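You operate a simulated robot arm through the tools that you are given. There is no shell and no other tool.

You run a simulated robot arm. Do the job below in one go: nothing can be reset, and whatever is moved stays where it is left.

JOB
Uncover the leek tower and build it up: raw dumplings lowest, tabs in line, lid on top.
Fine: rest the lid on the radish tower; look at both baskets on the mats; each seats rim in rim, tabs toward you and in line within about ten degrees; keep the lever shut.

Only the result counts: the job must be done as asked and must still hold three seconds after the hand-in. Knocking over, shifting, dropping, spilling or breaking anything else fails it. A push-on lid holds only when it is set on centred and level and pressed home; a screw cap is set on level and turned clockwise until tight.

ROBOT AND FRAMES
A 7-joint arm with a two-finger parallel gripper, fixed in place. Base frame: the origin is at the foot of the arm, x ahead of it, y to its left, z up; the work surface is at about z = 0.85. Units: m, degrees, N and s.
Its first joint turns from -166.0 to 166.0 degrees. Payload 1.57 kg.
The tool frame sits at the grasp point between the pads (the TCP): z along the fingers, y along the line on which they close. The tips reach 0.03 m beyond it. The gripper opens to 0.11 m. The fingers are 0.024 m wide and 0.012 m thick; the gripper's body (0.048 by 0.112 m) begins 0.078 m behind the TCP.
Orientation is told as [roll, pitch, yaw] about the base's x, y, z axes, in that order, counted from this pose: with the fingers straight down and closing along the base's y, the tool's x points along the base's -x, its y along +y and its z along -z.

CONTROLS
- The arm moves only by the tool servo_tool. Its argument "deltas" is a list of rows, each an object of numbers (a shift or turn left out is 0, a gripper value left out holds the last): "ax", "ay", "az": the turn, a rotation vector about the tool's x, y, z in units of 180 degrees (1.0 is 180 degrees); "tx", "ty", "tz": the shift along the tool's x, y, z in units of 400 mm (1.0 is 400 mm); "grip": the gripper command, from -1 (fully open) to 1 (shut), values between in proportion. In form: [{"ax": .., "ay": .., "az": .., "tx": .., "ty": .., "tz": .., "grip": ..}, ...]. A call has 1 to 20 rows; each row is the pose to reach, as a shift and turn from the pose commanded when the call began, along the tool's axes at that moment. A call with a number of a shift or a turn outside -1 to 1 is refused whole. Rows are played at 5 a second. More than 0.05 m and 8.6 degrees between two rows, or a gripper value outside its range, and nothing of the call is played. A pose out of reach is approached as far as the arm can. The call stops where the force on the tool passes 40 N (or 10 N more than at its start, if that is more) or the arm is blocked; 0.2 s more then pass. Each finger travels about 0.108 m/s and halts on what it meets, pressing with about 27 N; the grip force reading is that of the motor and also rises with nothing between the fingers. The clock runs only during rows and for 0.2 s after the last one: add rows that repeat a pose to give the fingers time. It gives the time, the measured TCP pose, the force on the tool (base axes), the opening and the grip force at its end, in the units of the frame above (readings bear some noise), with the torque about the TCP (base axes, N m) and any sound that the robot's microphone picked up.
- Cameras (640 x 400 px; columns grow to the right, rows downward): "scene" is fixed at [0.3991, -0.5023, 1.6387]; the picture's right is [0.87, -0.49, 0.00], its down [-0.47, -0.83, -0.30] and it looks along [0.15, 0.27, -0.95] (base axes); focal length 287 px, centre (320, 200). "wrist" rides on the gripper at [0.07, 0.016, -0.141] in the tool frame; the picture's right is [-0.23, 0.97, 0.00], its down [-0.86, -0.20, -0.48] and it looks along [-0.47, -0.11, 0.88] (tool axes); focal length 222 px, centre (320, 200). There is no depth. A picture from a camera that has moved, and an enlarged one, comes with that camera's place and axes in the base frame and with its lens.
- get_image(camera): a new picture of that camera. The clock stands still meanwhile.
- raise_lower(by): slides the trunk up (or, below 0, down) by that many m; the arm rides with it, the base frame stays. It gives what a move gives, with no picture.
- zoom(camera, box): a new picture of the part [left, top, right, bottom] of that camera's present view, enlarged. The clock stands still meanwhile.
- hand_in(): hands the job in; it is judged then, once.

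Places have to be worked out from the pictures, the camera data and where the tool is seen. Open the gripper and draw the arm clear of the work before you hand the job in, unless the task says otherwise.

The tools are called after "Call:" by a JSON object that holds its "method" and its "body". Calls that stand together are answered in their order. servo_tool: Moves the arm, as the interface text tells. Its arguments: {"type":"object","properties":{"deltas":{"type":"array","items":{"type":"object","properties":{"ax":{"type":"number"},"ay":{"type":"number"},"az":{"type":"number"},"tx":{"type":"number"},"ty":{"type":"number"},"tz":{"type":"number"},"grip":{"type":"number"}}}}},"required":["deltas"]} The other tools are called the same way: raise_lower (by) slides the trunk up or down; get_image (camera) takes a picture; zoom (camera, box) takes an enlarged picture of a part of a camera's view; hand_in () hands the job in.

At the start:

```text
time_s: 0.0
ee_pos: [0.4254, -0.2643, 1.2251]
tool_rot: [0.0, 0.0, -0.1]
wrist_force: [0.1, -0.4, -0.5]
wrist_torque: [0.0, -0.01, 0.01]
grip_width: 0.1098
grip_force: 0.0
trunk travel left (down, up): [-0.45, 0.16]
```

scene: 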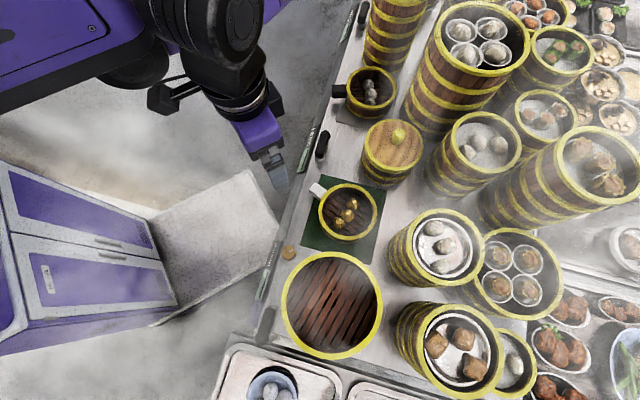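
wrist: 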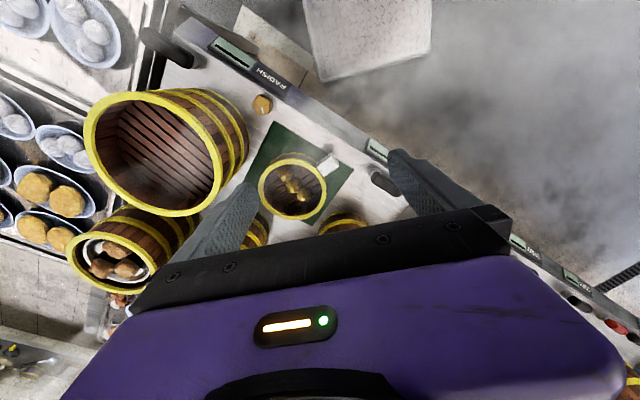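

The scene shows a counter with several steamer towers, a lidded tower, and small baskets on mats. I'll zoom in to identify the labels and baskets.

Call:
{"method": "zoom", "body": {"camera": "scene", "box": [240, 60, 440, 185]}}

Call:
{"method": "zoom", "body": {"camera": "scene", "box": [240, 170, 440, 295]}}

Call:
{"method": "zoom", "body": {"camera": "scene", "box": [300, 0, 460, 100]}}

Call:
{"method": "zoom", "body": {"camera": "wrist", "box": [220, 50, 420, 175]}}

```text
3.20 times, centred on (340, 122) of scene
camera zoom: at [0.3991, -0.5023, 1.6387], right [0.87, -0.49, 0.0], down [-0.47, -0.83, -0.3], along [0.15, 0.27, -0.95], focal length 917 px, centre (256, 448)
```

zoom: 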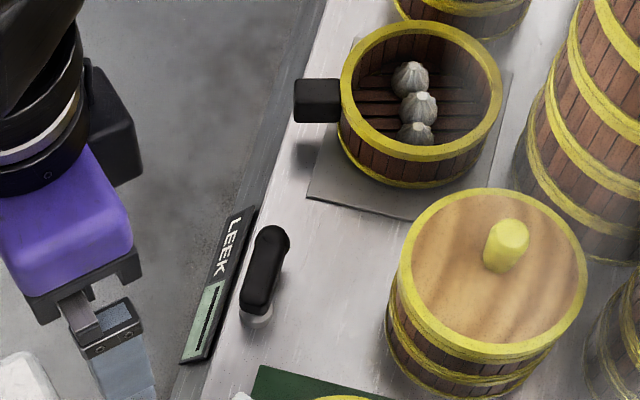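

```text
3.20 times, centred on (340, 232) of scene
camera zoom: at [0.3991, -0.5023, 1.6387], right [0.87, -0.49, 0.0], down [-0.47, -0.83, -0.3], along [0.15, 0.27, -0.95], focal length 917 px, centre (256, 96)
```

zoom: 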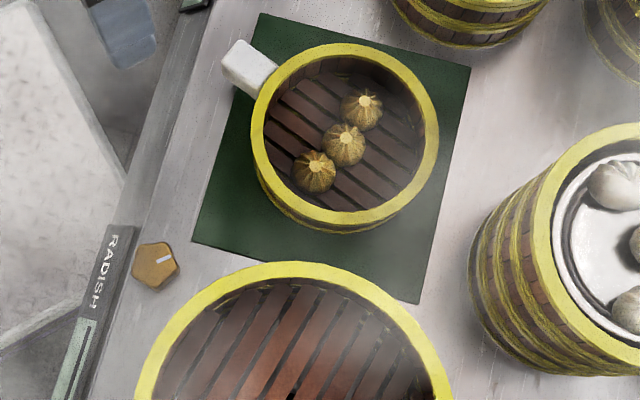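

```text
4.00 times, centred on (380, 50) of scene
camera zoom: at [0.3991, -0.5023, 1.6387], right [0.87, -0.49, 0.0], down [-0.47, -0.83, -0.3], along [0.15, 0.27, -0.95], focal length 1146 px, centre (80, 800)
```

zoom: 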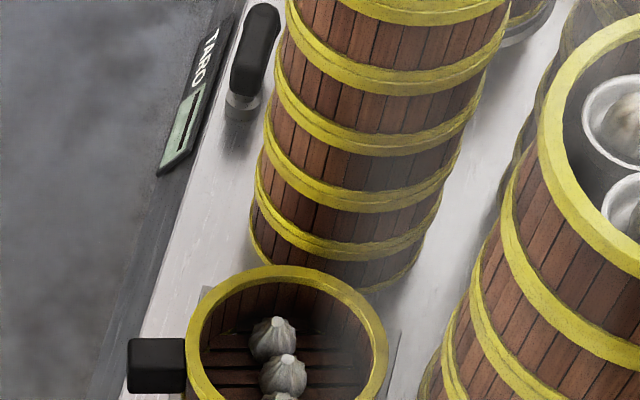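

```text
3.20 times, centred on (320, 112) of wrist
camera zoom: at [0.3558, -0.248, 1.3667], right [0.23, 0.97, 0.0], down [0.85, -0.2, 0.48], along [0.47, -0.11, -0.88], focal length 711 px, centre (320, 480)
```

zoom: 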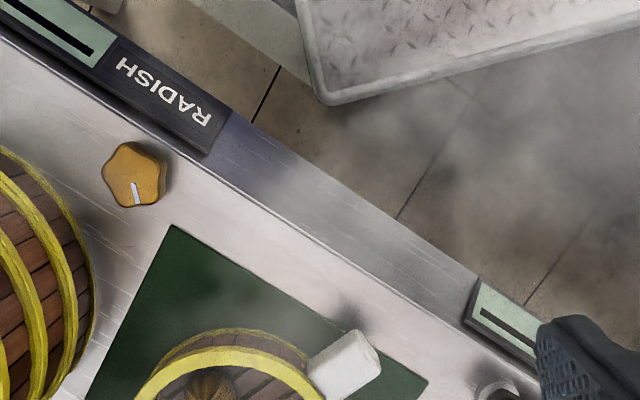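

The leek tower is the lidded one beside the "LEEK" label and its lever, and the counter edge runs diagonally, at about 45°. The baskets on the mats are grey (black tab) and golden (white tab). I'll raise the trunk a little and move the wrist camera over for a closer look.

Call:
{"method": "raise_lower", "body": {"by": 0.08}}

Call:
{"method": "servo_tool", "body": {"deltas": [{"tx": -0.1}, {"tx": -0.2}, {"tx": -0.3}, {"tx": -0.4}, {"tx": -0.4}]}}

Call:
{"method": "get_image", "body": {"camera": "wrist"}}

Call:
{"method": "get_image", "body": {"camera": "scene"}}

```text
time_s: 1.2
ee_pos: [0.4258, -0.2662, 1.305]
tool_rot: [0.0, -0.1, -0.2]
wrist_force: [0.3, 0.0, 1.2]
wrist_torque: [0.0, 0.0, 0.02]
grip_width: 0.1102
grip_force: 0.0
trunk travel left (down, up): [-0.53, 0.08]
```

```text
time_s: 2.4
ee_pos: [0.5871, -0.2674, 1.3037]
tool_rot: [0.0, -0.1, -0.1]
wrist_force: [-0.2, -0.6, 0.3]
wrist_torque: [0.02, 0.0, -0.03]
grip_width: 0.1104
grip_force: 0.0
trunk travel left (down, up): [-0.53, 0.08]
```

```text
taken
camera wrist: at [0.5174, -0.2487, 1.4445], right [0.23, 0.97, 0.0], down [0.85, -0.2, 0.48], along [0.47, -0.11, -0.88], focal length 222 px, centre (320, 200)
```

wrist: 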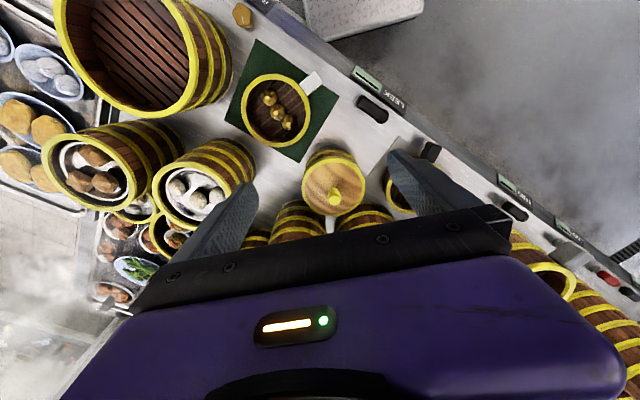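

```text
taken
```

scene: 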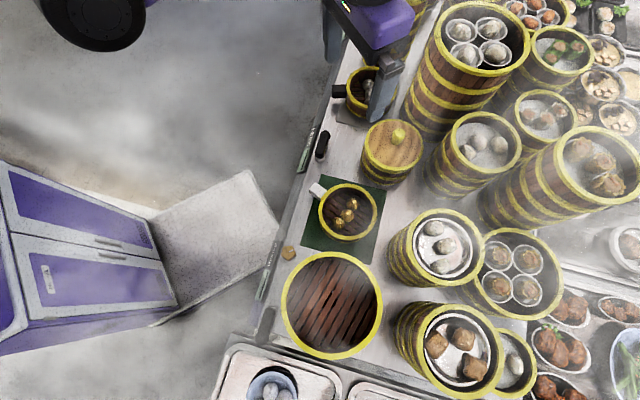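

The wrist camera now sees the lid, the green-mat basket and the radish tower. I'll zoom in on each.

Call:
{"method": "zoom", "body": {"camera": "wrist", "box": [210, 40, 400, 160]}}

Call:
{"method": "zoom", "body": {"camera": "wrist", "box": [270, 130, 440, 236]}}

Call:
{"method": "zoom", "body": {"camera": "wrist", "box": [50, 0, 250, 125]}}

Call:
{"method": "zoom", "body": {"camera": "wrist", "box": [330, 60, 490, 160]}}

```text
3.33 times, centred on (305, 100) of wrist
camera zoom: at [0.5174, -0.2487, 1.4445], right [0.23, 0.97, 0.0], down [0.85, -0.2, 0.48], along [0.47, -0.11, -0.88], focal length 740 px, centre (370, 533)
```

zoom: 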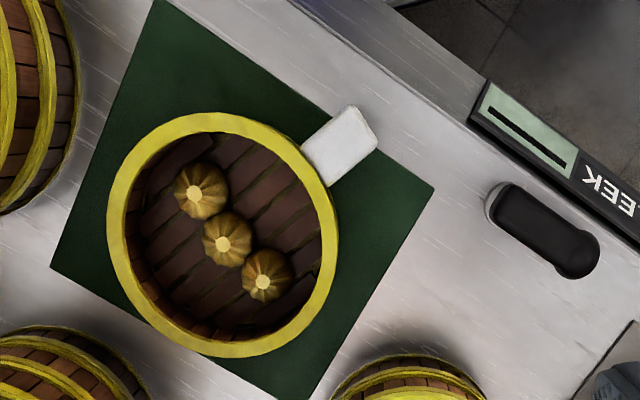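

```text
3.76 times, centred on (355, 183) of wrist
camera zoom: at [0.5174, -0.2487, 1.4445], right [0.23, 0.97, 0.0], down [0.85, -0.2, 0.48], along [0.47, -0.11, -0.88], focal length 836 px, centre (188, 264)
```

zoom: 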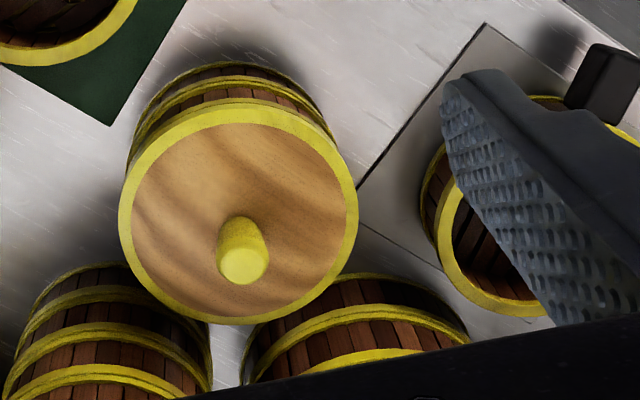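

```text
3.20 times, centred on (150, 62) of wrist
camera zoom: at [0.5174, -0.2487, 1.4445], right [0.23, 0.97, 0.0], down [0.85, -0.2, 0.48], along [0.47, -0.11, -0.88], focal length 711 px, centre (864, 640)
```

zoom: 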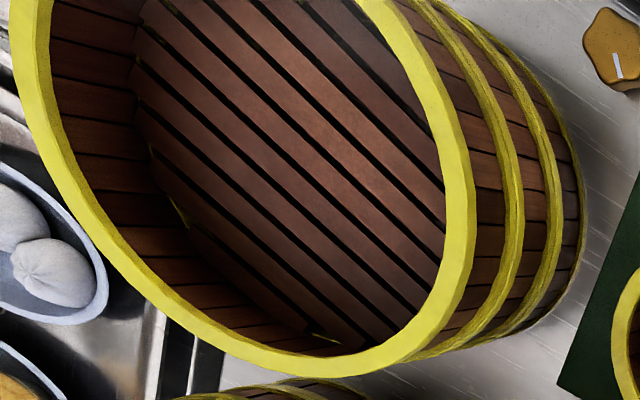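

```text
4.00 times, centred on (410, 110) of wrist
camera zoom: at [0.5174, -0.2487, 1.4445], right [0.23, 0.97, 0.0], down [0.85, -0.2, 0.48], along [0.47, -0.11, -0.88], focal length 888 px, centre (-40, 560)
```

zoom: 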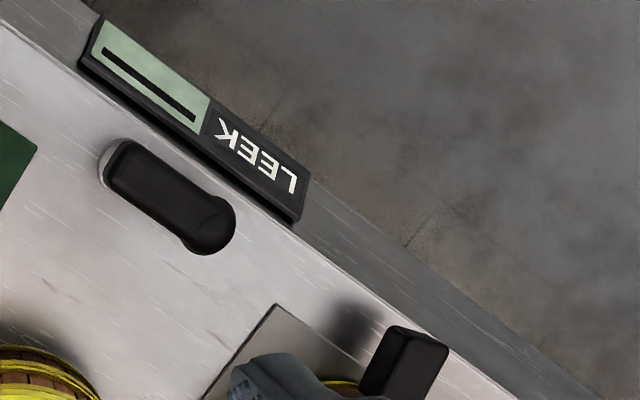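

From triangulation I estimate the lid at about (0.762,-0.271), top z≈0.93, diameter ≈0.163. The radish rim is at about (0.405,-0.536), z≈1.01, and the green-mat basket at about (0.556,-0.364). I'll move the camera over the radish tower to measure its opening.

Call:
{"method": "servo_tool", "body": {"deltas": [{"tx": 0.07, "ty": -0.0975}, {"tx": 0.14, "ty": -0.195}, {"tx": 0.21, "ty": -0.2925}, {"tx": 0.28, "ty": -0.39}, {"tx": 0.35, "ty": -0.4875}, {"tx": 0.4175, "ty": -0.5825}, {"tx": 0.4175, "ty": -0.5825}]}}

Call:
{"method": "get_image", "body": {"camera": "wrist"}}

Call:
{"method": "zoom", "body": {"camera": "wrist", "box": [200, 30, 400, 155]}}

Call:
{"method": "get_image", "body": {"camera": "scene"}}

```text
time_s: 4.0
ee_pos: [0.4232, -0.4965, 1.3066]
tool_rot: [0.0, -0.1, -0.1]
wrist_force: [0.0, -0.3, -0.9]
wrist_torque: [0.02, -0.03, 0.0]
grip_width: 0.11
grip_force: 0.1
trunk travel left (down, up): [-0.53, 0.08]
```

```text
taken
camera wrist: at [0.3526, -0.4796, 1.448], right [0.23, 0.97, 0.0], down [0.85, -0.2, 0.48], along [0.47, -0.11, -0.88], focal length 222 px, centre (320, 200)
```

wrist: 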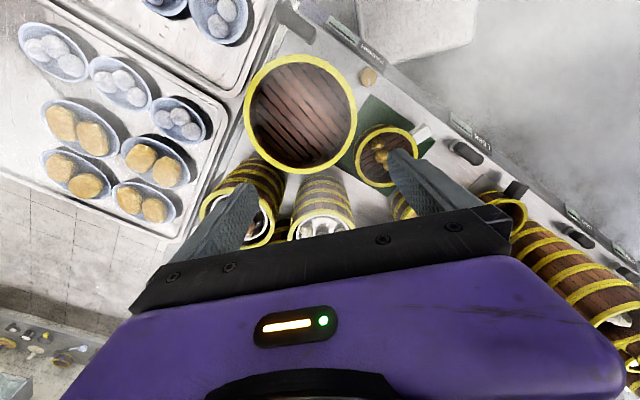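

```text
3.20 times, centred on (300, 92) of wrist
camera zoom: at [0.3526, -0.4796, 1.448], right [0.23, 0.97, 0.0], down [0.85, -0.2, 0.48], along [0.47, -0.11, -0.88], focal length 711 px, centre (384, 544)
```

zoom: 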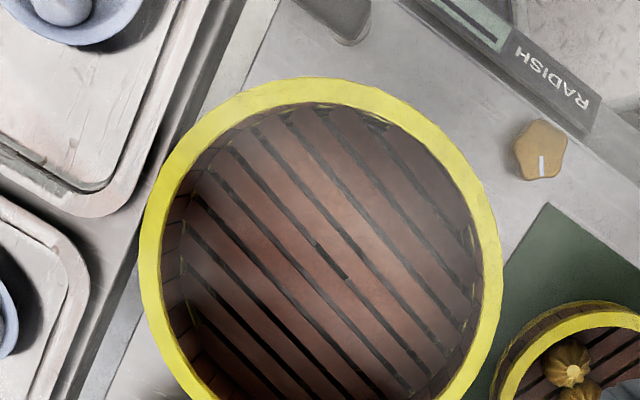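

```text
taken
```

scene: 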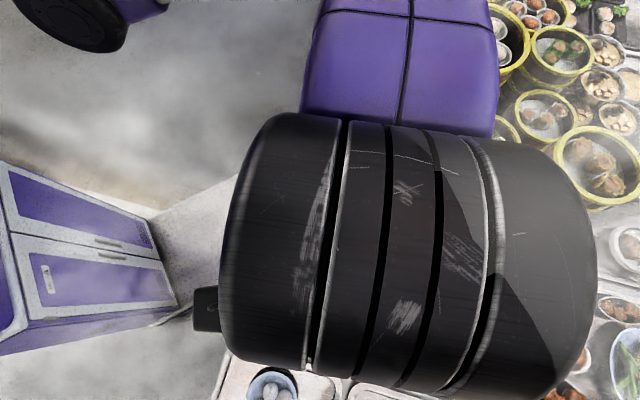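

The radish opening measures about 0.18 m inside with the slat floor roughly 5 cm down, so the lid (≈0.163) can lie flat inside it. I'll refine its centre with a lower zoom before going to the grey basket.

Call:
{"method": "zoom", "body": {"camera": "wrist", "box": [220, 50, 380, 180]}}

Call:
{"method": "zoom", "body": {"camera": "wrist", "box": [340, 80, 440, 195]}}

```text
3.08 times, centred on (300, 115) of wrist
camera zoom: at [0.3526, -0.4796, 1.448], right [0.23, 0.97, 0.0], down [0.85, -0.2, 0.48], along [0.47, -0.11, -0.88], focal length 684 px, centre (382, 462)
```

zoom: 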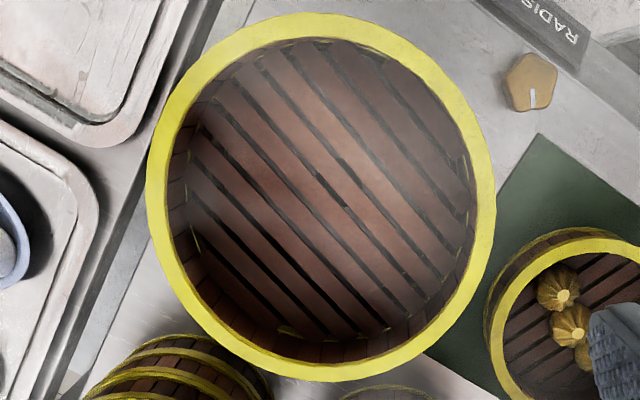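

```text
3.48 times, centred on (390, 138) of wrist
camera zoom: at [0.3526, -0.4796, 1.448], right [0.23, 0.97, 0.0], down [0.85, -0.2, 0.48], along [0.47, -0.11, -0.88], focal length 773 px, centre (76, 417)
```

zoom: 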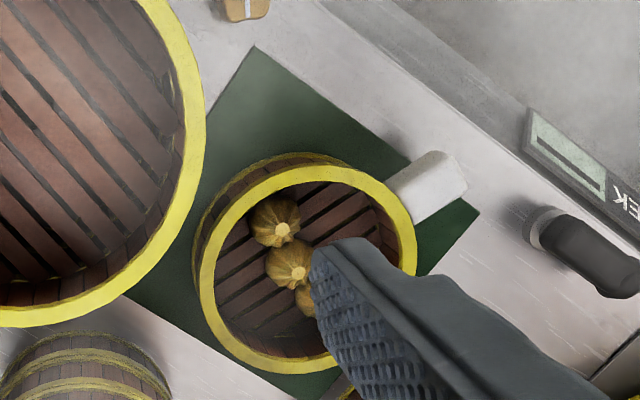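

Radish rim centre refined to about (0.412,-0.532), z≈1.01; green-mat basket centre about (0.561,-0.360), rim z≈0.91, diameter 0.155. Now I'll move over the grey-mat basket and the leek tower for a close look.

Call:
{"method": "servo_tool", "body": {"deltas": [{"tx": -0.07, "ty": 0.08}, {"tx": -0.14, "ty": 0.16}, {"tx": -0.21, "ty": 0.24}, {"tx": -0.28, "ty": 0.32}, {"tx": -0.35, "ty": 0.4}, {"tx": -0.42, "ty": 0.48}, {"tx": -0.47, "ty": 0.55}]}}

Call:
{"method": "servo_tool", "body": {"deltas": [{"tx": -0.07, "ty": 0.08}, {"tx": -0.14, "ty": 0.16}, {"tx": -0.21, "ty": 0.24}, {"tx": -0.28, "ty": 0.32}, {"tx": -0.35, "ty": 0.4}, {"tx": -0.42, "ty": 0.48}, {"tx": -0.47, "ty": 0.55}, {"tx": -0.47, "ty": 0.55}]}}

Call:
{"method": "get_image", "body": {"camera": "wrist"}}

Call:
{"method": "zoom", "body": {"camera": "wrist", "box": [200, 60, 400, 185]}}

```text
time_s: 5.6
ee_pos: [0.6079, -0.2803, 1.3079]
tool_rot: [0.0, -0.1, -0.1]
wrist_force: [0.1, -0.3, 0.6]
wrist_torque: [0.01, 0.0, -0.01]
grip_width: 0.1099
grip_force: 0.1
trunk travel left (down, up): [-0.53, 0.08]
```

```text
time_s: 7.4
ee_pos: [0.794, -0.0582, 1.3076]
tool_rot: [0.0, -0.1, -0.1]
wrist_force: [0.4, -0.7, 0.8]
wrist_torque: [-0.03, 0.0, -0.04]
grip_width: 0.1101
grip_force: 0.1
trunk travel left (down, up): [-0.53, 0.08]
```

```text
taken
camera wrist: at [0.7242, -0.0404, 1.448], right [0.23, 0.97, 0.0], down [0.85, -0.2, 0.48], along [0.47, -0.11, -0.88], focal length 222 px, centre (320, 200)
```

wrist: 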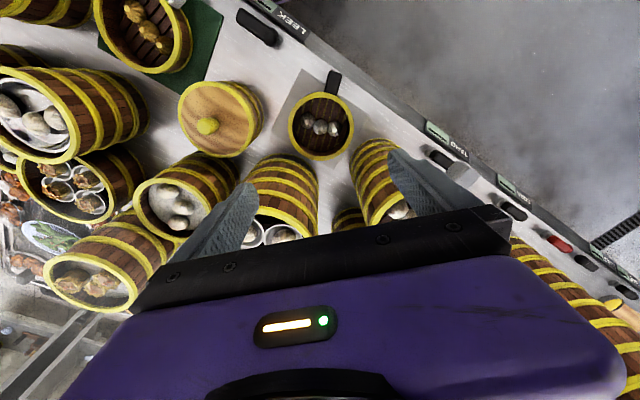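

```text
3.20 times, centred on (300, 122) of wrist
camera zoom: at [0.7242, -0.0404, 1.448], right [0.23, 0.97, 0.0], down [0.85, -0.2, 0.48], along [0.47, -0.11, -0.88], focal length 711 px, centre (384, 448)
```

zoom: 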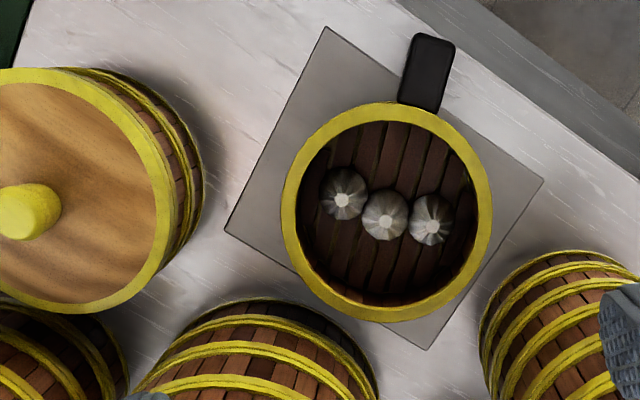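

The grey basket is clear now. I'll zoom in further on both dumpling sets and the leek lid.

Call:
{"method": "zoom", "body": {"camera": "wrist", "box": [280, 60, 370, 170]}}

Call:
{"method": "zoom", "body": {"camera": "wrist", "box": [90, 0, 200, 80]}}

Call:
{"method": "zoom", "body": {"camera": "wrist", "box": [160, 60, 300, 170]}}

Call:
{"method": "get_image", "body": {"camera": "scene"}}

```text
3.64 times, centred on (325, 115) of wrist
camera zoom: at [0.7242, -0.0404, 1.448], right [0.23, 0.97, 0.0], down [0.85, -0.2, 0.48], along [0.47, -0.11, -0.88], focal length 808 px, centre (302, 509)
```

zoom: 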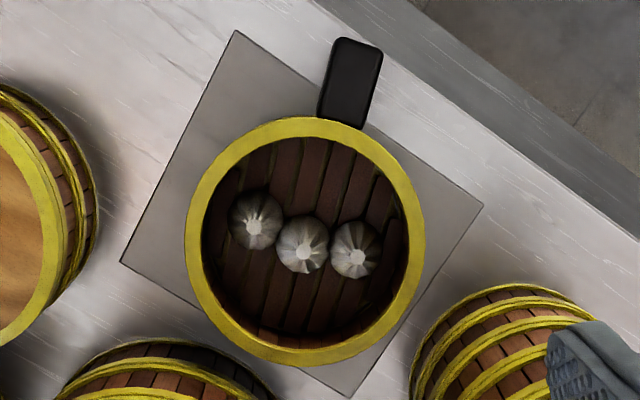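

```text
5.00 times, centred on (145, 40) of wrist
camera zoom: at [0.7242, -0.0404, 1.448], right [0.23, 0.97, 0.0], down [0.85, -0.2, 0.48], along [0.47, -0.11, -0.88], focal length 1111 px, centre (1195, 1000)
```

zoom: 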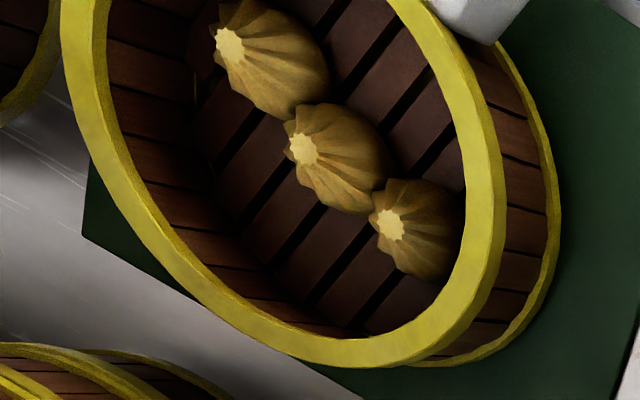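

```text
3.64 times, centred on (230, 115) of wrist
camera zoom: at [0.7242, -0.0404, 1.448], right [0.23, 0.97, 0.0], down [0.85, -0.2, 0.48], along [0.47, -0.11, -0.88], focal length 808 px, centre (647, 509)
```

zoom: 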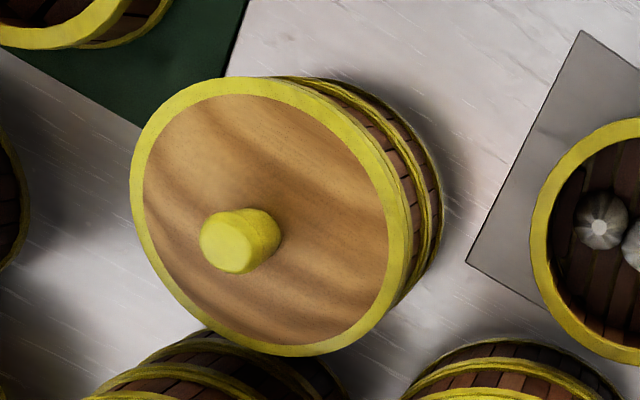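

```text
taken
```

scene: 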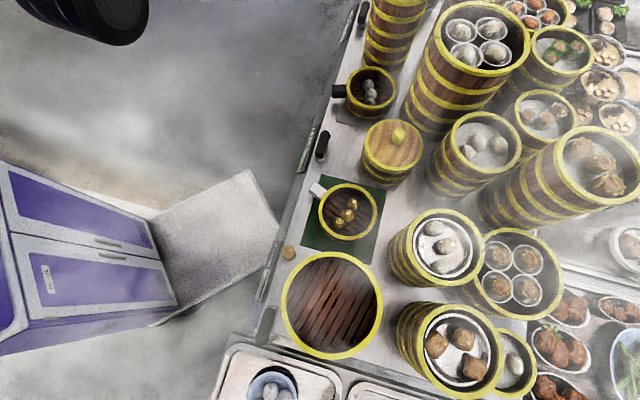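

The grey-white pleated dumplings (black tab, grey mat) are the raw ones and the golden ones (white tab) look cooked, so grey goes lowest. Tabs point at about 151° (black) and 114° (white), and the counter front is at 135°. I place the lid knob at about (0.753,-0.271), top z≈1.01, so I move above it and lower part-way.

Call:
{"method": "servo_tool", "body": {"deltas": [{"tx": 0.02, "ty": -0.11}, {"tx": 0.04, "ty": -0.22}, {"tx": 0.06, "ty": -0.33}, {"tx": 0.08, "ty": -0.44}, {"tx": 0.1025, "ty": -0.532}, {"tx": 0.1025, "ty": -0.532, "tz": 0.1}, {"tx": 0.1025, "ty": -0.532, "tz": 0.2}, {"tx": 0.1025, "ty": -0.532, "tz": 0.3}, {"tx": 0.1025, "ty": -0.532, "tz": 0.4}, {"tx": 0.1025, "ty": -0.532, "tz": 0.5}, {"tx": 0.1025, "ty": -0.532, "tz": 0.5}]}}

Call:
{"method": "get_image", "body": {"camera": "wrist"}}

Call:
{"method": "get_image", "body": {"camera": "scene"}}

```text
time_s: 9.8
ee_pos: [0.7537, -0.2734, 1.1042]
tool_rot: [0.0, -0.1, -0.2]
wrist_force: [0.8, 0.3, -0.8]
wrist_torque: [0.01, -0.03, -0.01]
grip_width: 0.1097
grip_force: 0.1
trunk travel left (down, up): [-0.53, 0.08]
```

```text
taken
camera wrist: at [0.6833, -0.257, 1.2456], right [0.23, 0.97, 0.0], down [0.85, -0.2, 0.48], along [0.47, -0.11, -0.88], focal length 222 px, centre (320, 200)
```

wrist: 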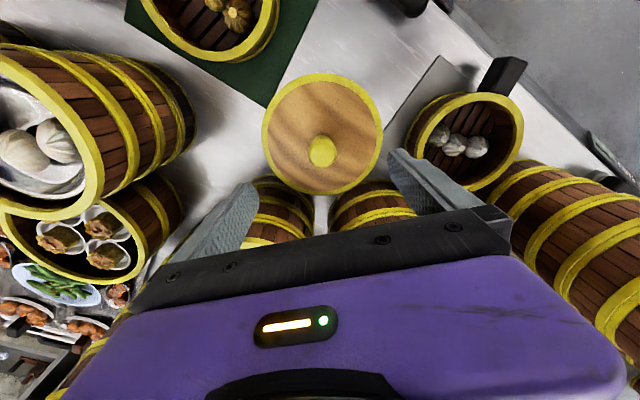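

```text
taken
```

scene: 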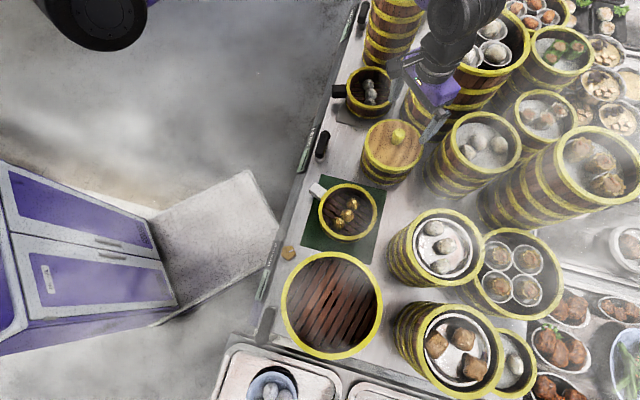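

The knob shows at pixel (321,150), which puts it near (0.749,-0.271), close to under the TCP. I'll zoom to refine before descending.

Call:
{"method": "zoom", "body": {"camera": "wrist", "box": [240, 60, 400, 200]}}

```text
2.86 times, centred on (320, 130) of wrist
camera zoom: at [0.6833, -0.257, 1.2456], right [0.23, 0.97, 0.0], down [0.85, -0.2, 0.48], along [0.47, -0.11, -0.88], focal length 635 px, centre (320, 400)
```

zoom: 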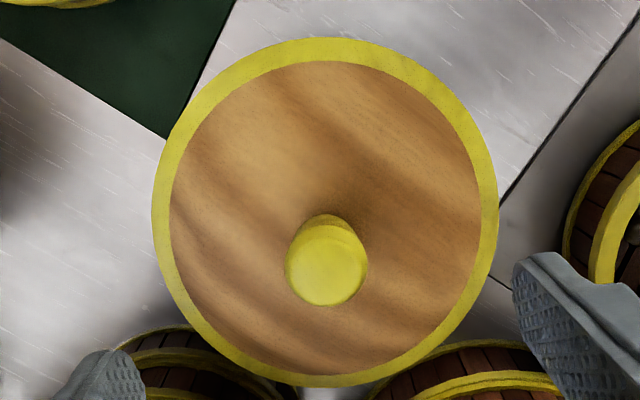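

Refined lid centre is (0.754,-0.271), rim z≈0.955, diameter 0.156, knob top z≈1.003 and knob diameter 0.032. I descend to TCP z≈0.992 and close on the knob.

Call:
{"method": "servo_tool", "body": {"deltas": [{"ty": 0.005, "tz": 0.1, "grip": -1}, {"ty": 0.005, "tz": 0.2}, {"ty": 0.005, "tz": 0.28}, {"ty": 0.005, "tz": 0.28}, {"ty": 0.005, "tz": 0.28, "grip": 1}, {"ty": 0.005, "tz": 0.28, "grip": 1}, {"ty": 0.005, "tz": 0.28, "grip": 1}, {"ty": 0.005, "tz": 0.28, "grip": 1}]}}

Call:
{"method": "get_image", "body": {"camera": "wrist"}}

```text
time_s: 11.1
ee_pos: [0.7584, -0.2722, 1.0063]
tool_rot: [-0.6, -0.8, 0.1]
wrist_force: [0.6, 1.3, 13.2]
wrist_torque: [-0.11, 0.17, -0.03]
grip_width: 0.0368
grip_force: 16.8
trunk travel left (down, up): [-0.53, 0.08]
stopped in row 6: the force on the tool passed its limit at 60 N (the readings are from after the stop); the commanded pose is now the measured one
```

```text
taken
camera wrist: at [0.6865, -0.2533, 1.1461], right [0.23, 0.97, -0.01], down [0.85, -0.19, 0.49], along [0.48, -0.12, -0.87], focal length 222 px, centre (320, 200)
```

wrist: 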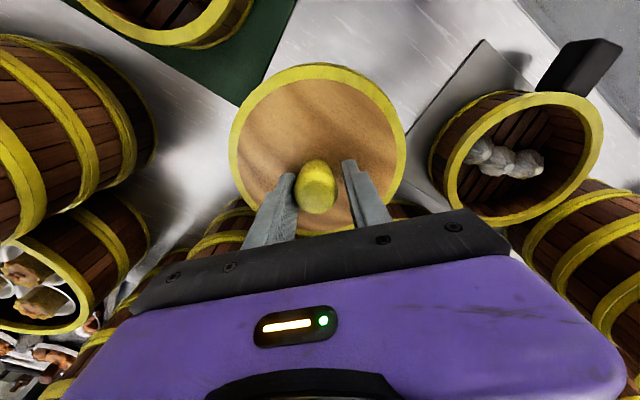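

The move stopped on a force limit during closing, with TCP z=1.006 rather than 0.992 and the opening at 0.037. I'll zoom in to see how the fingers sit around the knob.

Call:
{"method": "zoom", "body": {"camera": "wrist", "box": [220, 120, 420, 245]}}

Call:
{"method": "zoom", "body": {"camera": "scene", "box": [340, 80, 500, 200]}}

```text
3.20 times, centred on (320, 182) of wrist
camera zoom: at [0.6865, -0.2533, 1.1461], right [0.23, 0.97, -0.01], down [0.85, -0.19, 0.49], along [0.48, -0.12, -0.87], focal length 711 px, centre (320, 256)
```

zoom: 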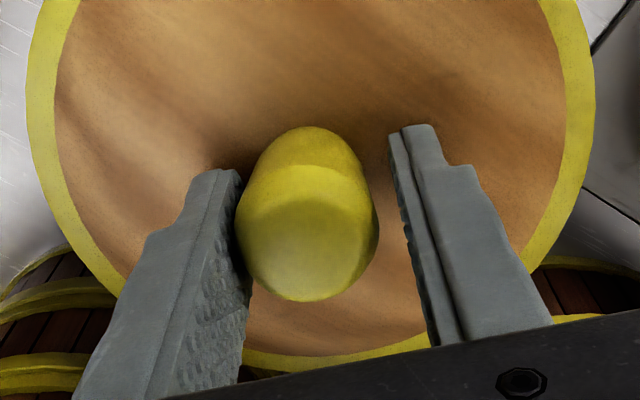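

```text
3.33 times, centred on (420, 140) of scene
camera zoom: at [0.3991, -0.5023, 1.6387], right [0.87, -0.49, 0.0], down [-0.47, -0.83, -0.3], along [0.15, 0.27, -0.95], focal length 955 px, centre (-13, 400)
```

zoom: 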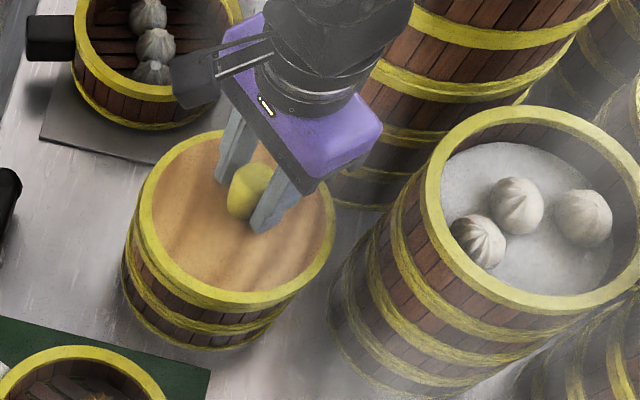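

The left finger met the knob first, about 2.5 mm off centre, and the tips had already touched the lid, which appears slightly domed. I'll open a little, rise about 7 mm, level the tool, recentre and close again.

Call:
{"method": "servo_tool", "body": {"deltas": [{"grip": -0.2}, {"grip": -0.2, "tz": -0.018}, {"tx": 0.0125, "ty": -0.005, "tz": -0.018, "ax": -0.0033, "ay": 0.0044}, {"tx": 0.0125, "ty": -0.005, "tz": -0.018, "ax": -0.0033, "ay": 0.0044}]}}

Call:
{"method": "zoom", "body": {"camera": "wrist", "box": [220, 60, 420, 245]}}

```text
time_s: 11.3
ee_pos: [0.7588, -0.273, 1.0019]
tool_rot: [-0.6, -0.8, 0.1]
wrist_force: [-0.3, 0.9, -0.7]
wrist_torque: [-0.01, -0.04, 0.02]
grip_width: 0.0661
grip_force: 0.0
trunk travel left (down, up): [-0.53, 0.08]
stopped in row 1: the force on the tool passed its limit at 52 N (the readings are from after the stop); the commanded pose is now the measured one
```

```text
2.16 times, centred on (320, 152) of wrist
camera zoom: at [0.6879, -0.2537, 1.1435], right [0.23, 0.97, -0.01], down [0.85, -0.19, 0.49], along [0.48, -0.12, -0.87], focal length 480 px, centre (320, 303)
```

zoom: 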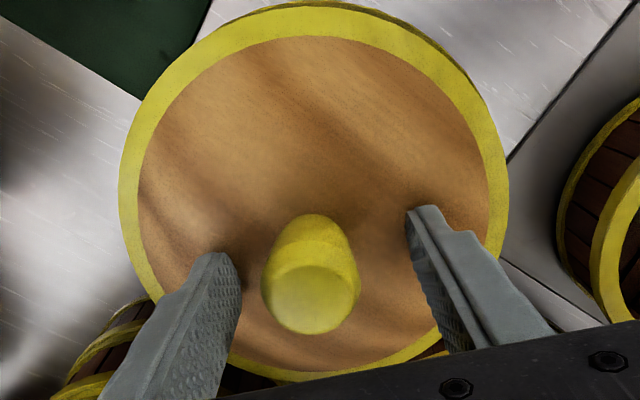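

Forces are now near zero with the fingers open to 0.066. I'll do a small upward, level and recentre move and read the state again.

Call:
{"method": "servo_tool", "body": {"deltas": [{"tz": -0.02}, {"tz": -0.02}]}}

Call:
{"method": "get_image", "body": {"camera": "wrist"}}

Call:
{"method": "zoom", "body": {"camera": "scene", "box": [340, 80, 500, 200]}}

```text
time_s: 11.9
ee_pos: [0.7596, -0.2734, 1.0121]
tool_rot: [-0.7, -0.8, 0.0]
wrist_force: [-0.2, -0.3, -0.4]
wrist_torque: [0.0, -0.02, 0.03]
grip_width: 0.0662
grip_force: 0.0
trunk travel left (down, up): [-0.53, 0.08]
```

```text
taken
camera wrist: at [0.6883, -0.2543, 1.1518], right [0.23, 0.97, -0.01], down [0.85, -0.19, 0.49], along [0.48, -0.12, -0.87], focal length 222 px, centre (320, 200)
```

wrist: 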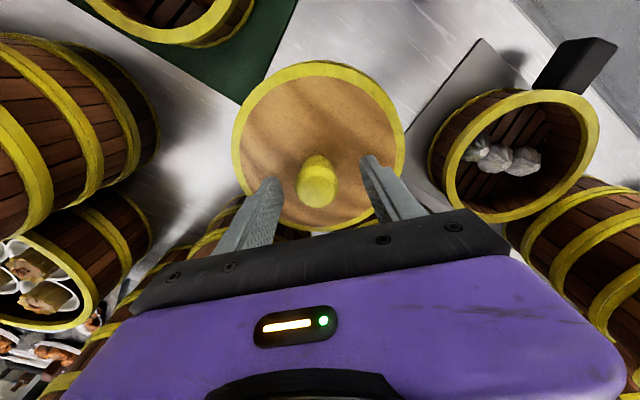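

```text
3.33 times, centred on (420, 140) of scene
camera zoom: at [0.3991, -0.5023, 1.6387], right [0.87, -0.49, 0.0], down [-0.47, -0.83, -0.3], along [0.15, 0.27, -0.95], focal length 955 px, centre (-13, 400)
```

zoom: 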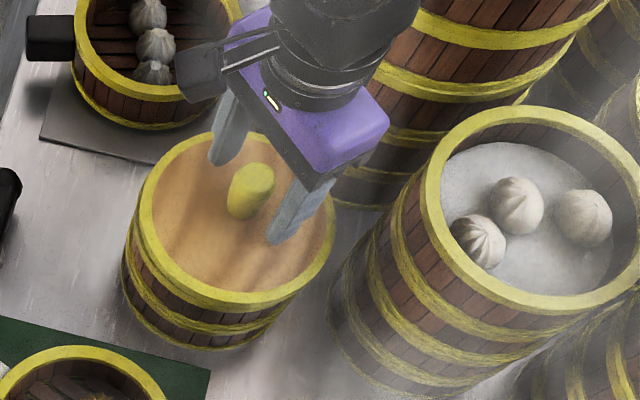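

The lid hasn't moved. I'll recentre on the knob at about (0.754,-0.2747), level the tool, and sit at z≈1.004, then check the force.

Call:
{"method": "servo_tool", "body": {"deltas": [{"tx": 0.014, "ty": -0.003, "tz": 0.0, "ax": -0.0036, "ay": 0.0044}, {"tx": 0.014, "ty": -0.003, "tz": 0.01, "ax": -0.0036, "ay": 0.0044}, {"tx": 0.014, "ty": -0.003, "tz": 0.02, "ax": -0.0036, "ay": 0.0044}, {"tx": 0.014, "ty": -0.003, "tz": 0.02, "ax": -0.0036, "ay": 0.0044}]}}

Call:
{"method": "zoom", "body": {"camera": "wrist", "box": [220, 60, 420, 245]}}

```text
time_s: 12.9
ee_pos: [0.755, -0.2743, 1.0038]
tool_rot: [0.2, 0.0, 0.0]
wrist_force: [-0.5, -0.1, 0.0]
wrist_torque: [-0.02, 0.03, 0.02]
grip_width: 0.066
grip_force: 0.1
trunk travel left (down, up): [-0.53, 0.08]
```

```text
2.16 times, centred on (320, 152) of wrist
camera zoom: at [0.6852, -0.2565, 1.1456], right [0.23, 0.97, 0.0], down [0.86, -0.2, 0.48], along [0.47, -0.11, -0.88], focal length 480 px, centre (320, 303)
```

zoom: 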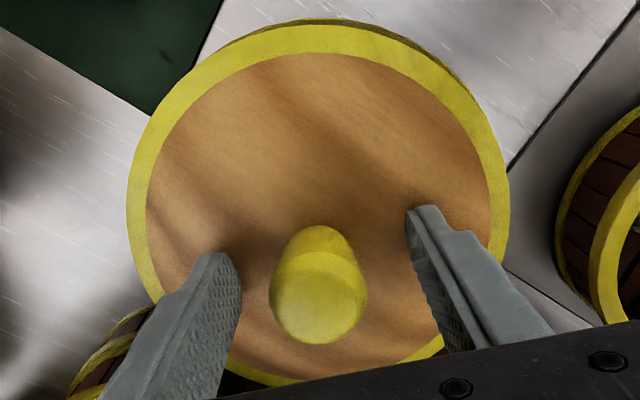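

The knob now sits centred between the fingers to within about a millimetre, with no contact force. I close gently.

Call:
{"method": "servo_tool", "body": {"deltas": [{"ty": -0.0012, "grip": 0.2}, {"ty": -0.0012, "grip": 0.3}, {"ty": -0.0012, "grip": 0.36}, {"ty": -0.0012, "grip": 0.42}, {"ty": -0.0012, "grip": 0.5}, {"ty": -0.0012, "grip": 1}, {"ty": -0.0012, "grip": 1}]}}

Call:
{"method": "zoom", "body": {"camera": "wrist", "box": [220, 60, 420, 245]}}

```text
time_s: 14.5
ee_pos: [0.7546, -0.2738, 1.0076]
tool_rot: [0.1, -0.1, 0.1]
wrist_force: [1.5, 5.0, 39.8]
wrist_torque: [0.07, 0.21, -0.16]
grip_width: 0.0298
grip_force: 26.9
trunk travel left (down, up): [-0.53, 0.08]
```

```text
2.16 times, centred on (320, 152) of wrist
camera zoom: at [0.6843, -0.2568, 1.1471], right [0.23, 0.97, 0.0], down [0.85, -0.2, 0.48], along [0.47, -0.11, -0.88], focal length 480 px, centre (320, 303)
```

zoom: 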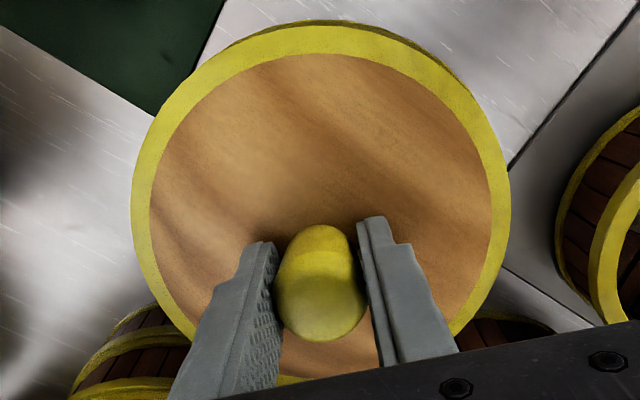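

The fingers hold the knob at 0.030 m with grip force 27 N; the tips are pressing on the dome, hence the 40 N up-force. I lift slowly to relieve that and see whether the lid comes up alone.

Call:
{"method": "servo_tool", "body": {"deltas": [{"tz": -0.01, "grip": 1}, {"tz": -0.02}, {"tz": -0.035}, {"tz": -0.05}, {"tz": -0.065}, {"tz": -0.08}, {"tz": -0.08}]}}

Call:
{"method": "get_image", "body": {"camera": "wrist"}}

Call:
{"method": "zoom", "body": {"camera": "scene", "box": [340, 80, 500, 200]}}

```text
time_s: 16.1
ee_pos: [0.753, -0.2728, 1.0355]
tool_rot: [0.1, -0.1, 0.1]
wrist_force: [0.3, -0.4, -1.5]
wrist_torque: [0.01, 0.0, 0.06]
grip_width: 0.0296
grip_force: 27.3
trunk travel left (down, up): [-0.53, 0.08]
```

```text
taken
camera wrist: at [0.6839, -0.2562, 1.1775], right [0.23, 0.97, 0.0], down [0.86, -0.2, 0.48], along [0.47, -0.11, -0.88], focal length 222 px, centre (320, 200)
```

wrist: 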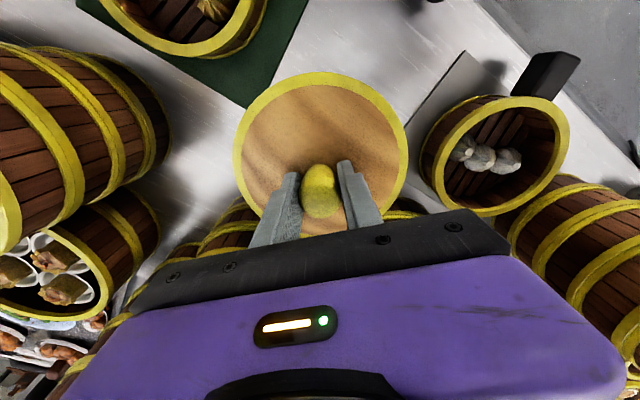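

```text
3.33 times, centred on (420, 140) of scene
camera zoom: at [0.3991, -0.5023, 1.6387], right [0.87, -0.49, 0.0], down [-0.47, -0.83, -0.3], along [0.15, 0.27, -0.95], focal length 955 px, centre (-13, 400)
```

zoom: 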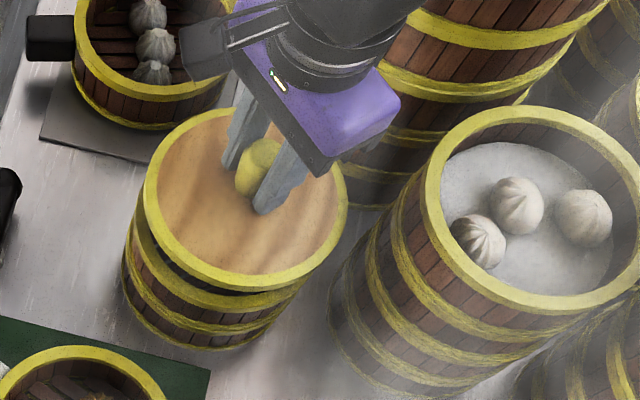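

The lid came off cleanly (about 1.5 N) and the tower stayed put. I raise it to z≈1.24 and check for what the opened tower looks like.

Call:
{"method": "servo_tool", "body": {"deltas": [{"tz": -0.1, "grip": 1}, {"tz": -0.2}, {"tz": -0.3}, {"tz": -0.4}, {"tz": -0.5}, {"tz": -0.51}]}}

Call:
{"method": "servo_tool", "body": {"deltas": [{"tx": 0.09, "ty": -0.068, "grip": 1}, {"tx": 0.18, "ty": -0.136}, {"tx": 0.27, "ty": -0.204}, {"tx": 0.36, "ty": -0.272}, {"tx": 0.45, "ty": -0.34}, {"tx": 0.54, "ty": -0.408}, {"tx": 0.63, "ty": -0.476}, {"tx": 0.72, "ty": -0.544}, {"tx": 0.8, "ty": -0.605}, {"tx": 0.8525, "ty": -0.6475}, {"tx": 0.8525, "ty": -0.6475}]}}

Call:
{"method": "get_image", "body": {"camera": "wrist"}}

Call:
{"method": "get_image", "body": {"camera": "scene"}}

```text
time_s: 17.5
ee_pos: [0.7528, -0.2754, 1.2419]
tool_rot: [0.1, 0.0, 0.1]
wrist_force: [-0.4, 0.1, -1.2]
wrist_torque: [0.01, 0.01, 0.01]
grip_width: 0.0296
grip_force: 26.9
trunk travel left (down, up): [-0.53, 0.08]
```

```text
time_s: 19.9
ee_pos: [0.4132, -0.5347, 1.2379]
tool_rot: [0.0, 0.1, 0.1]
wrist_force: [0.5, 1.2, -1.2]
wrist_torque: [-0.03, 0.05, -0.01]
grip_width: 0.0295
grip_force: 27.2
trunk travel left (down, up): [-0.53, 0.08]
```

```text
taken
camera wrist: at [0.3442, -0.5172, 1.3779], right [0.23, 0.97, 0.0], down [0.86, -0.2, 0.48], along [0.47, -0.11, -0.88], focal length 222 px, centre (320, 200)
```

wrist: 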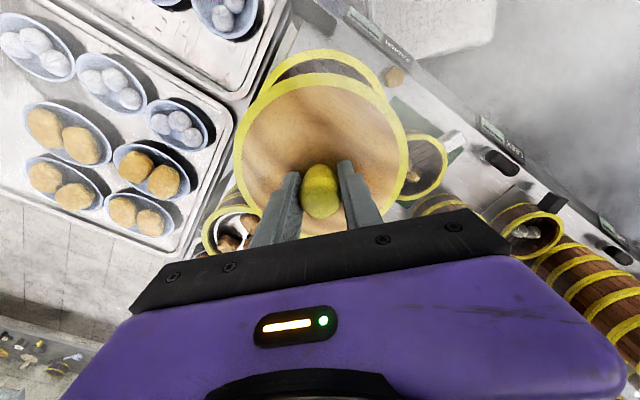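

```text
taken
```

scene: 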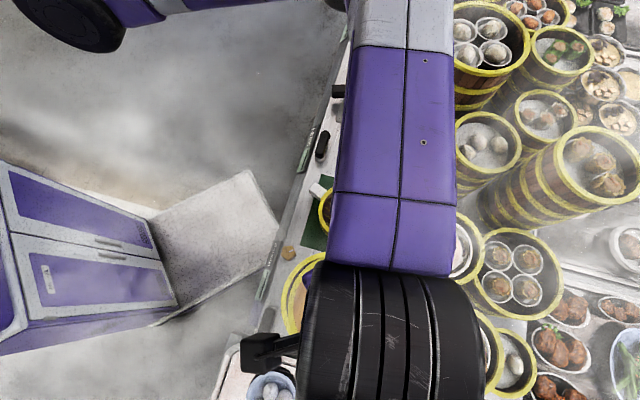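

The lid is held over the radish tower at (0.413,-0.535). I shift slightly to its centre (0.412,-0.532) and lower to just above the rim.

Call:
{"method": "servo_tool", "body": {"deltas": [{"tx": 0.002, "ty": 0.006, "tz": 0.09, "grip": 1}, {"tx": 0.002, "ty": 0.006, "tz": 0.18}, {"tx": 0.002, "ty": 0.006, "tz": 0.27}, {"tx": 0.002, "ty": 0.006, "tz": 0.33}, {"tx": 0.002, "ty": 0.006, "tz": 0.33}]}}

Call:
{"method": "get_image", "body": {"camera": "wrist"}}

Call:
{"method": "zoom", "body": {"camera": "wrist", "box": [200, 20, 440, 245]}}

Call:
{"method": "get_image", "body": {"camera": "scene"}}

```text
time_s: 21.1
ee_pos: [0.4128, -0.5299, 1.1055]
tool_rot: [0.1, 0.0, 0.1]
wrist_force: [-0.8, 0.1, -0.7]
wrist_torque: [0.0, -0.03, 0.0]
grip_width: 0.0297
grip_force: 26.9
trunk travel left (down, up): [-0.53, 0.08]
```

```text
taken
camera wrist: at [0.343, -0.5127, 1.247], right [0.23, 0.97, 0.0], down [0.86, -0.2, 0.48], along [0.47, -0.11, -0.88], focal length 222 px, centre (320, 200)
```

wrist: 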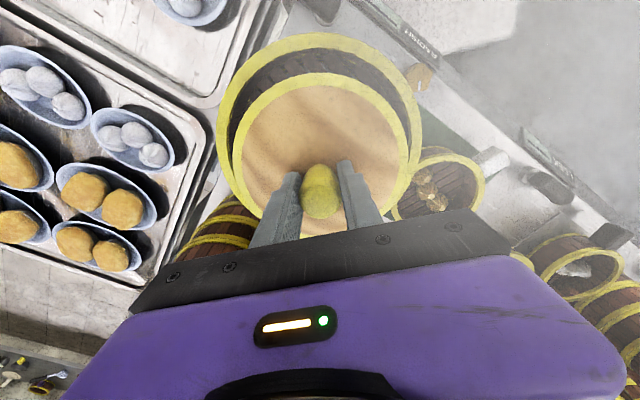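

```text
1.78 times, centred on (320, 132) of wrist
camera zoom: at [0.343, -0.5127, 1.247], right [0.23, 0.97, 0.0], down [0.86, -0.2, 0.48], along [0.47, -0.11, -0.88], focal length 395 px, centre (320, 320)
```

zoom: 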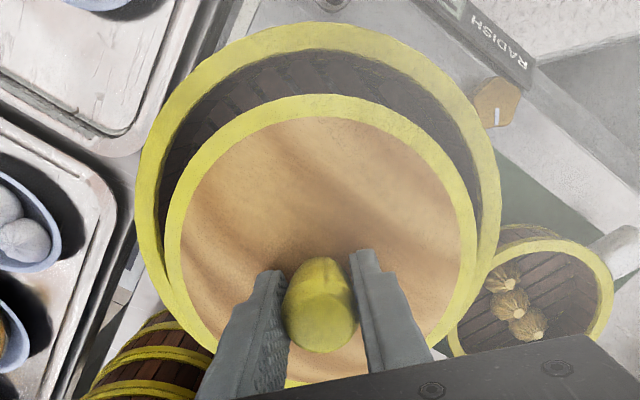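

```text
taken
```

scene: 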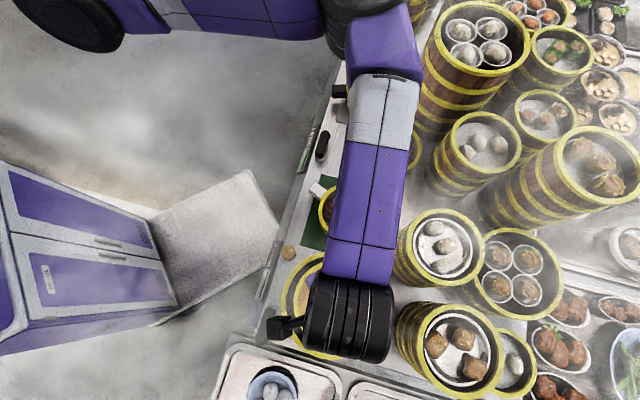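

The lid (≈0.416,-0.530) and the radish opening (≈0.413,-0.530) are concentric within a few mm, with about 12 mm of clearance. I lower slowly into it.

Call:
{"method": "servo_tool", "body": {"deltas": [{"tx": 0.004, "tz": 0.02, "grip": 1}, {"tx": 0.004, "tz": 0.04}, {"tx": 0.004, "tz": 0.06}, {"tx": 0.004, "tz": 0.08}, {"tx": 0.004, "tz": 0.1}, {"tx": 0.004, "tz": 0.1}]}}

Call:
{"method": "zoom", "body": {"camera": "wrist", "box": [200, 20, 440, 245]}}

```text
time_s: 22.1
ee_pos: [0.4101, -0.5314, 1.0864]
tool_rot: [-0.4, -0.1, 0.1]
wrist_force: [0.4, 2.0, 13.7]
wrist_torque: [0.69, 0.41, -0.06]
grip_width: 0.0295
grip_force: 26.8
trunk travel left (down, up): [-0.53, 0.08]
stopped in row 4: the force on the tool passed its limit at 52 N (the readings are from after the stop); the commanded pose is now the measured one
```

```text
1.78 times, centred on (320, 132) of wrist
camera zoom: at [0.3405, -0.5138, 1.2271], right [0.23, 0.97, 0.0], down [0.85, -0.2, 0.48], along [0.47, -0.11, -0.88], focal length 395 px, centre (320, 320)
```

zoom: 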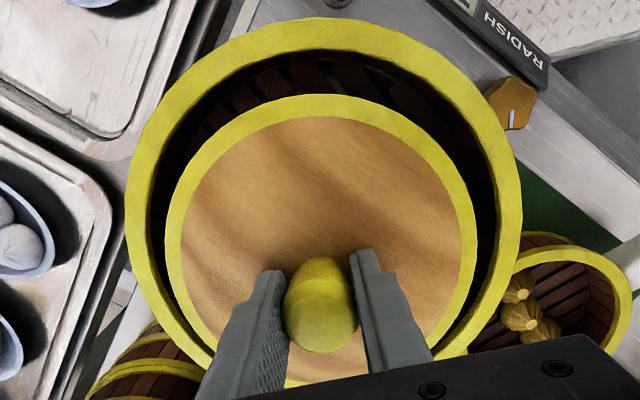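

Contact came early at TCP z=1.086, with torque suggesting the lid touched the rim on its front-left side. I'll lift 4 cm, re-level, and look again at the geometry.

Call:
{"method": "servo_tool", "body": {"deltas": [{"tz": -0.05, "grip": 1, "ax": -0.002}, {"tz": -0.1, "ax": -0.002}, {"tz": -0.1, "ax": -0.002}]}}

Call:
{"method": "zoom", "body": {"camera": "wrist", "box": [200, 20, 440, 245]}}

Call:
{"method": "zoom", "body": {"camera": "scene", "box": [260, 230, 420, 370]}}

Call:
{"method": "zoom", "body": {"camera": "scene", "box": [340, 80, 500, 200]}}

```text
time_s: 22.9
ee_pos: [0.4102, -0.5306, 1.1255]
tool_rot: [0.2, -0.1, 0.1]
wrist_force: [-0.4, -0.7, -2.2]
wrist_torque: [0.02, 0.01, 0.03]
grip_width: 0.0293
grip_force: 27.2
trunk travel left (down, up): [-0.53, 0.08]
```

```text
1.78 times, centred on (320, 132) of wrist
camera zoom: at [0.341, -0.5145, 1.2652], right [0.23, 0.97, 0.0], down [0.85, -0.2, 0.48], along [0.47, -0.1, -0.88], focal length 395 px, centre (320, 320)
```

zoom: 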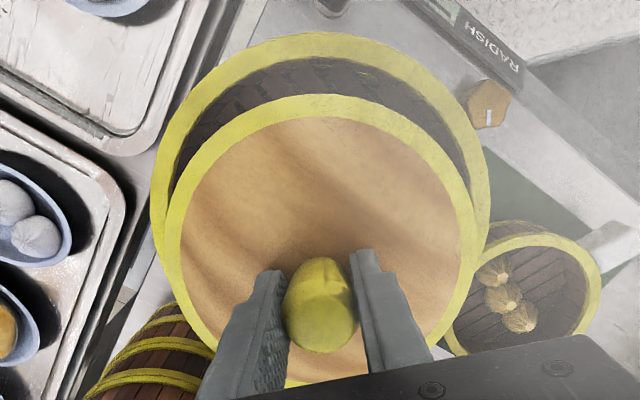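

```text
2.86 times, centred on (340, 300) of scene
camera zoom: at [0.3991, -0.5023, 1.6387], right [0.87, -0.49, 0.0], down [-0.47, -0.83, -0.3], along [0.15, 0.27, -0.95], focal length 819 px, centre (263, -86)
```

zoom: 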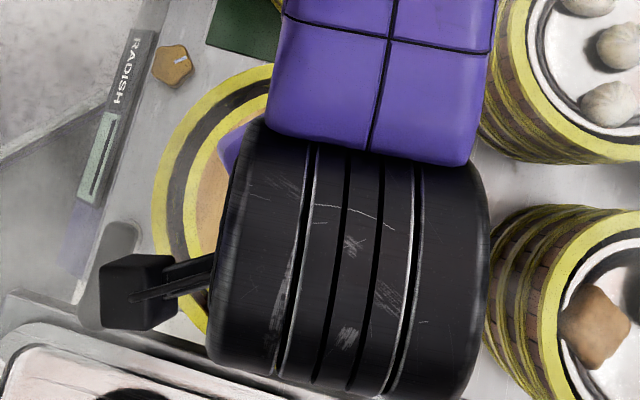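

```text
3.33 times, centred on (420, 140) of scene
camera zoom: at [0.3991, -0.5023, 1.6387], right [0.87, -0.49, 0.0], down [-0.47, -0.83, -0.3], along [0.15, 0.27, -0.95], focal length 955 px, centre (-13, 400)
```

zoom: 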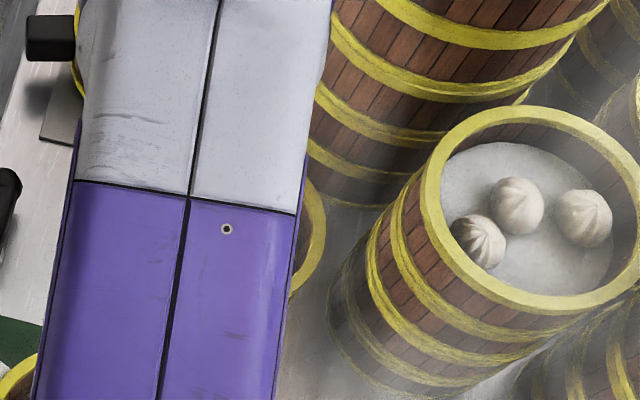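

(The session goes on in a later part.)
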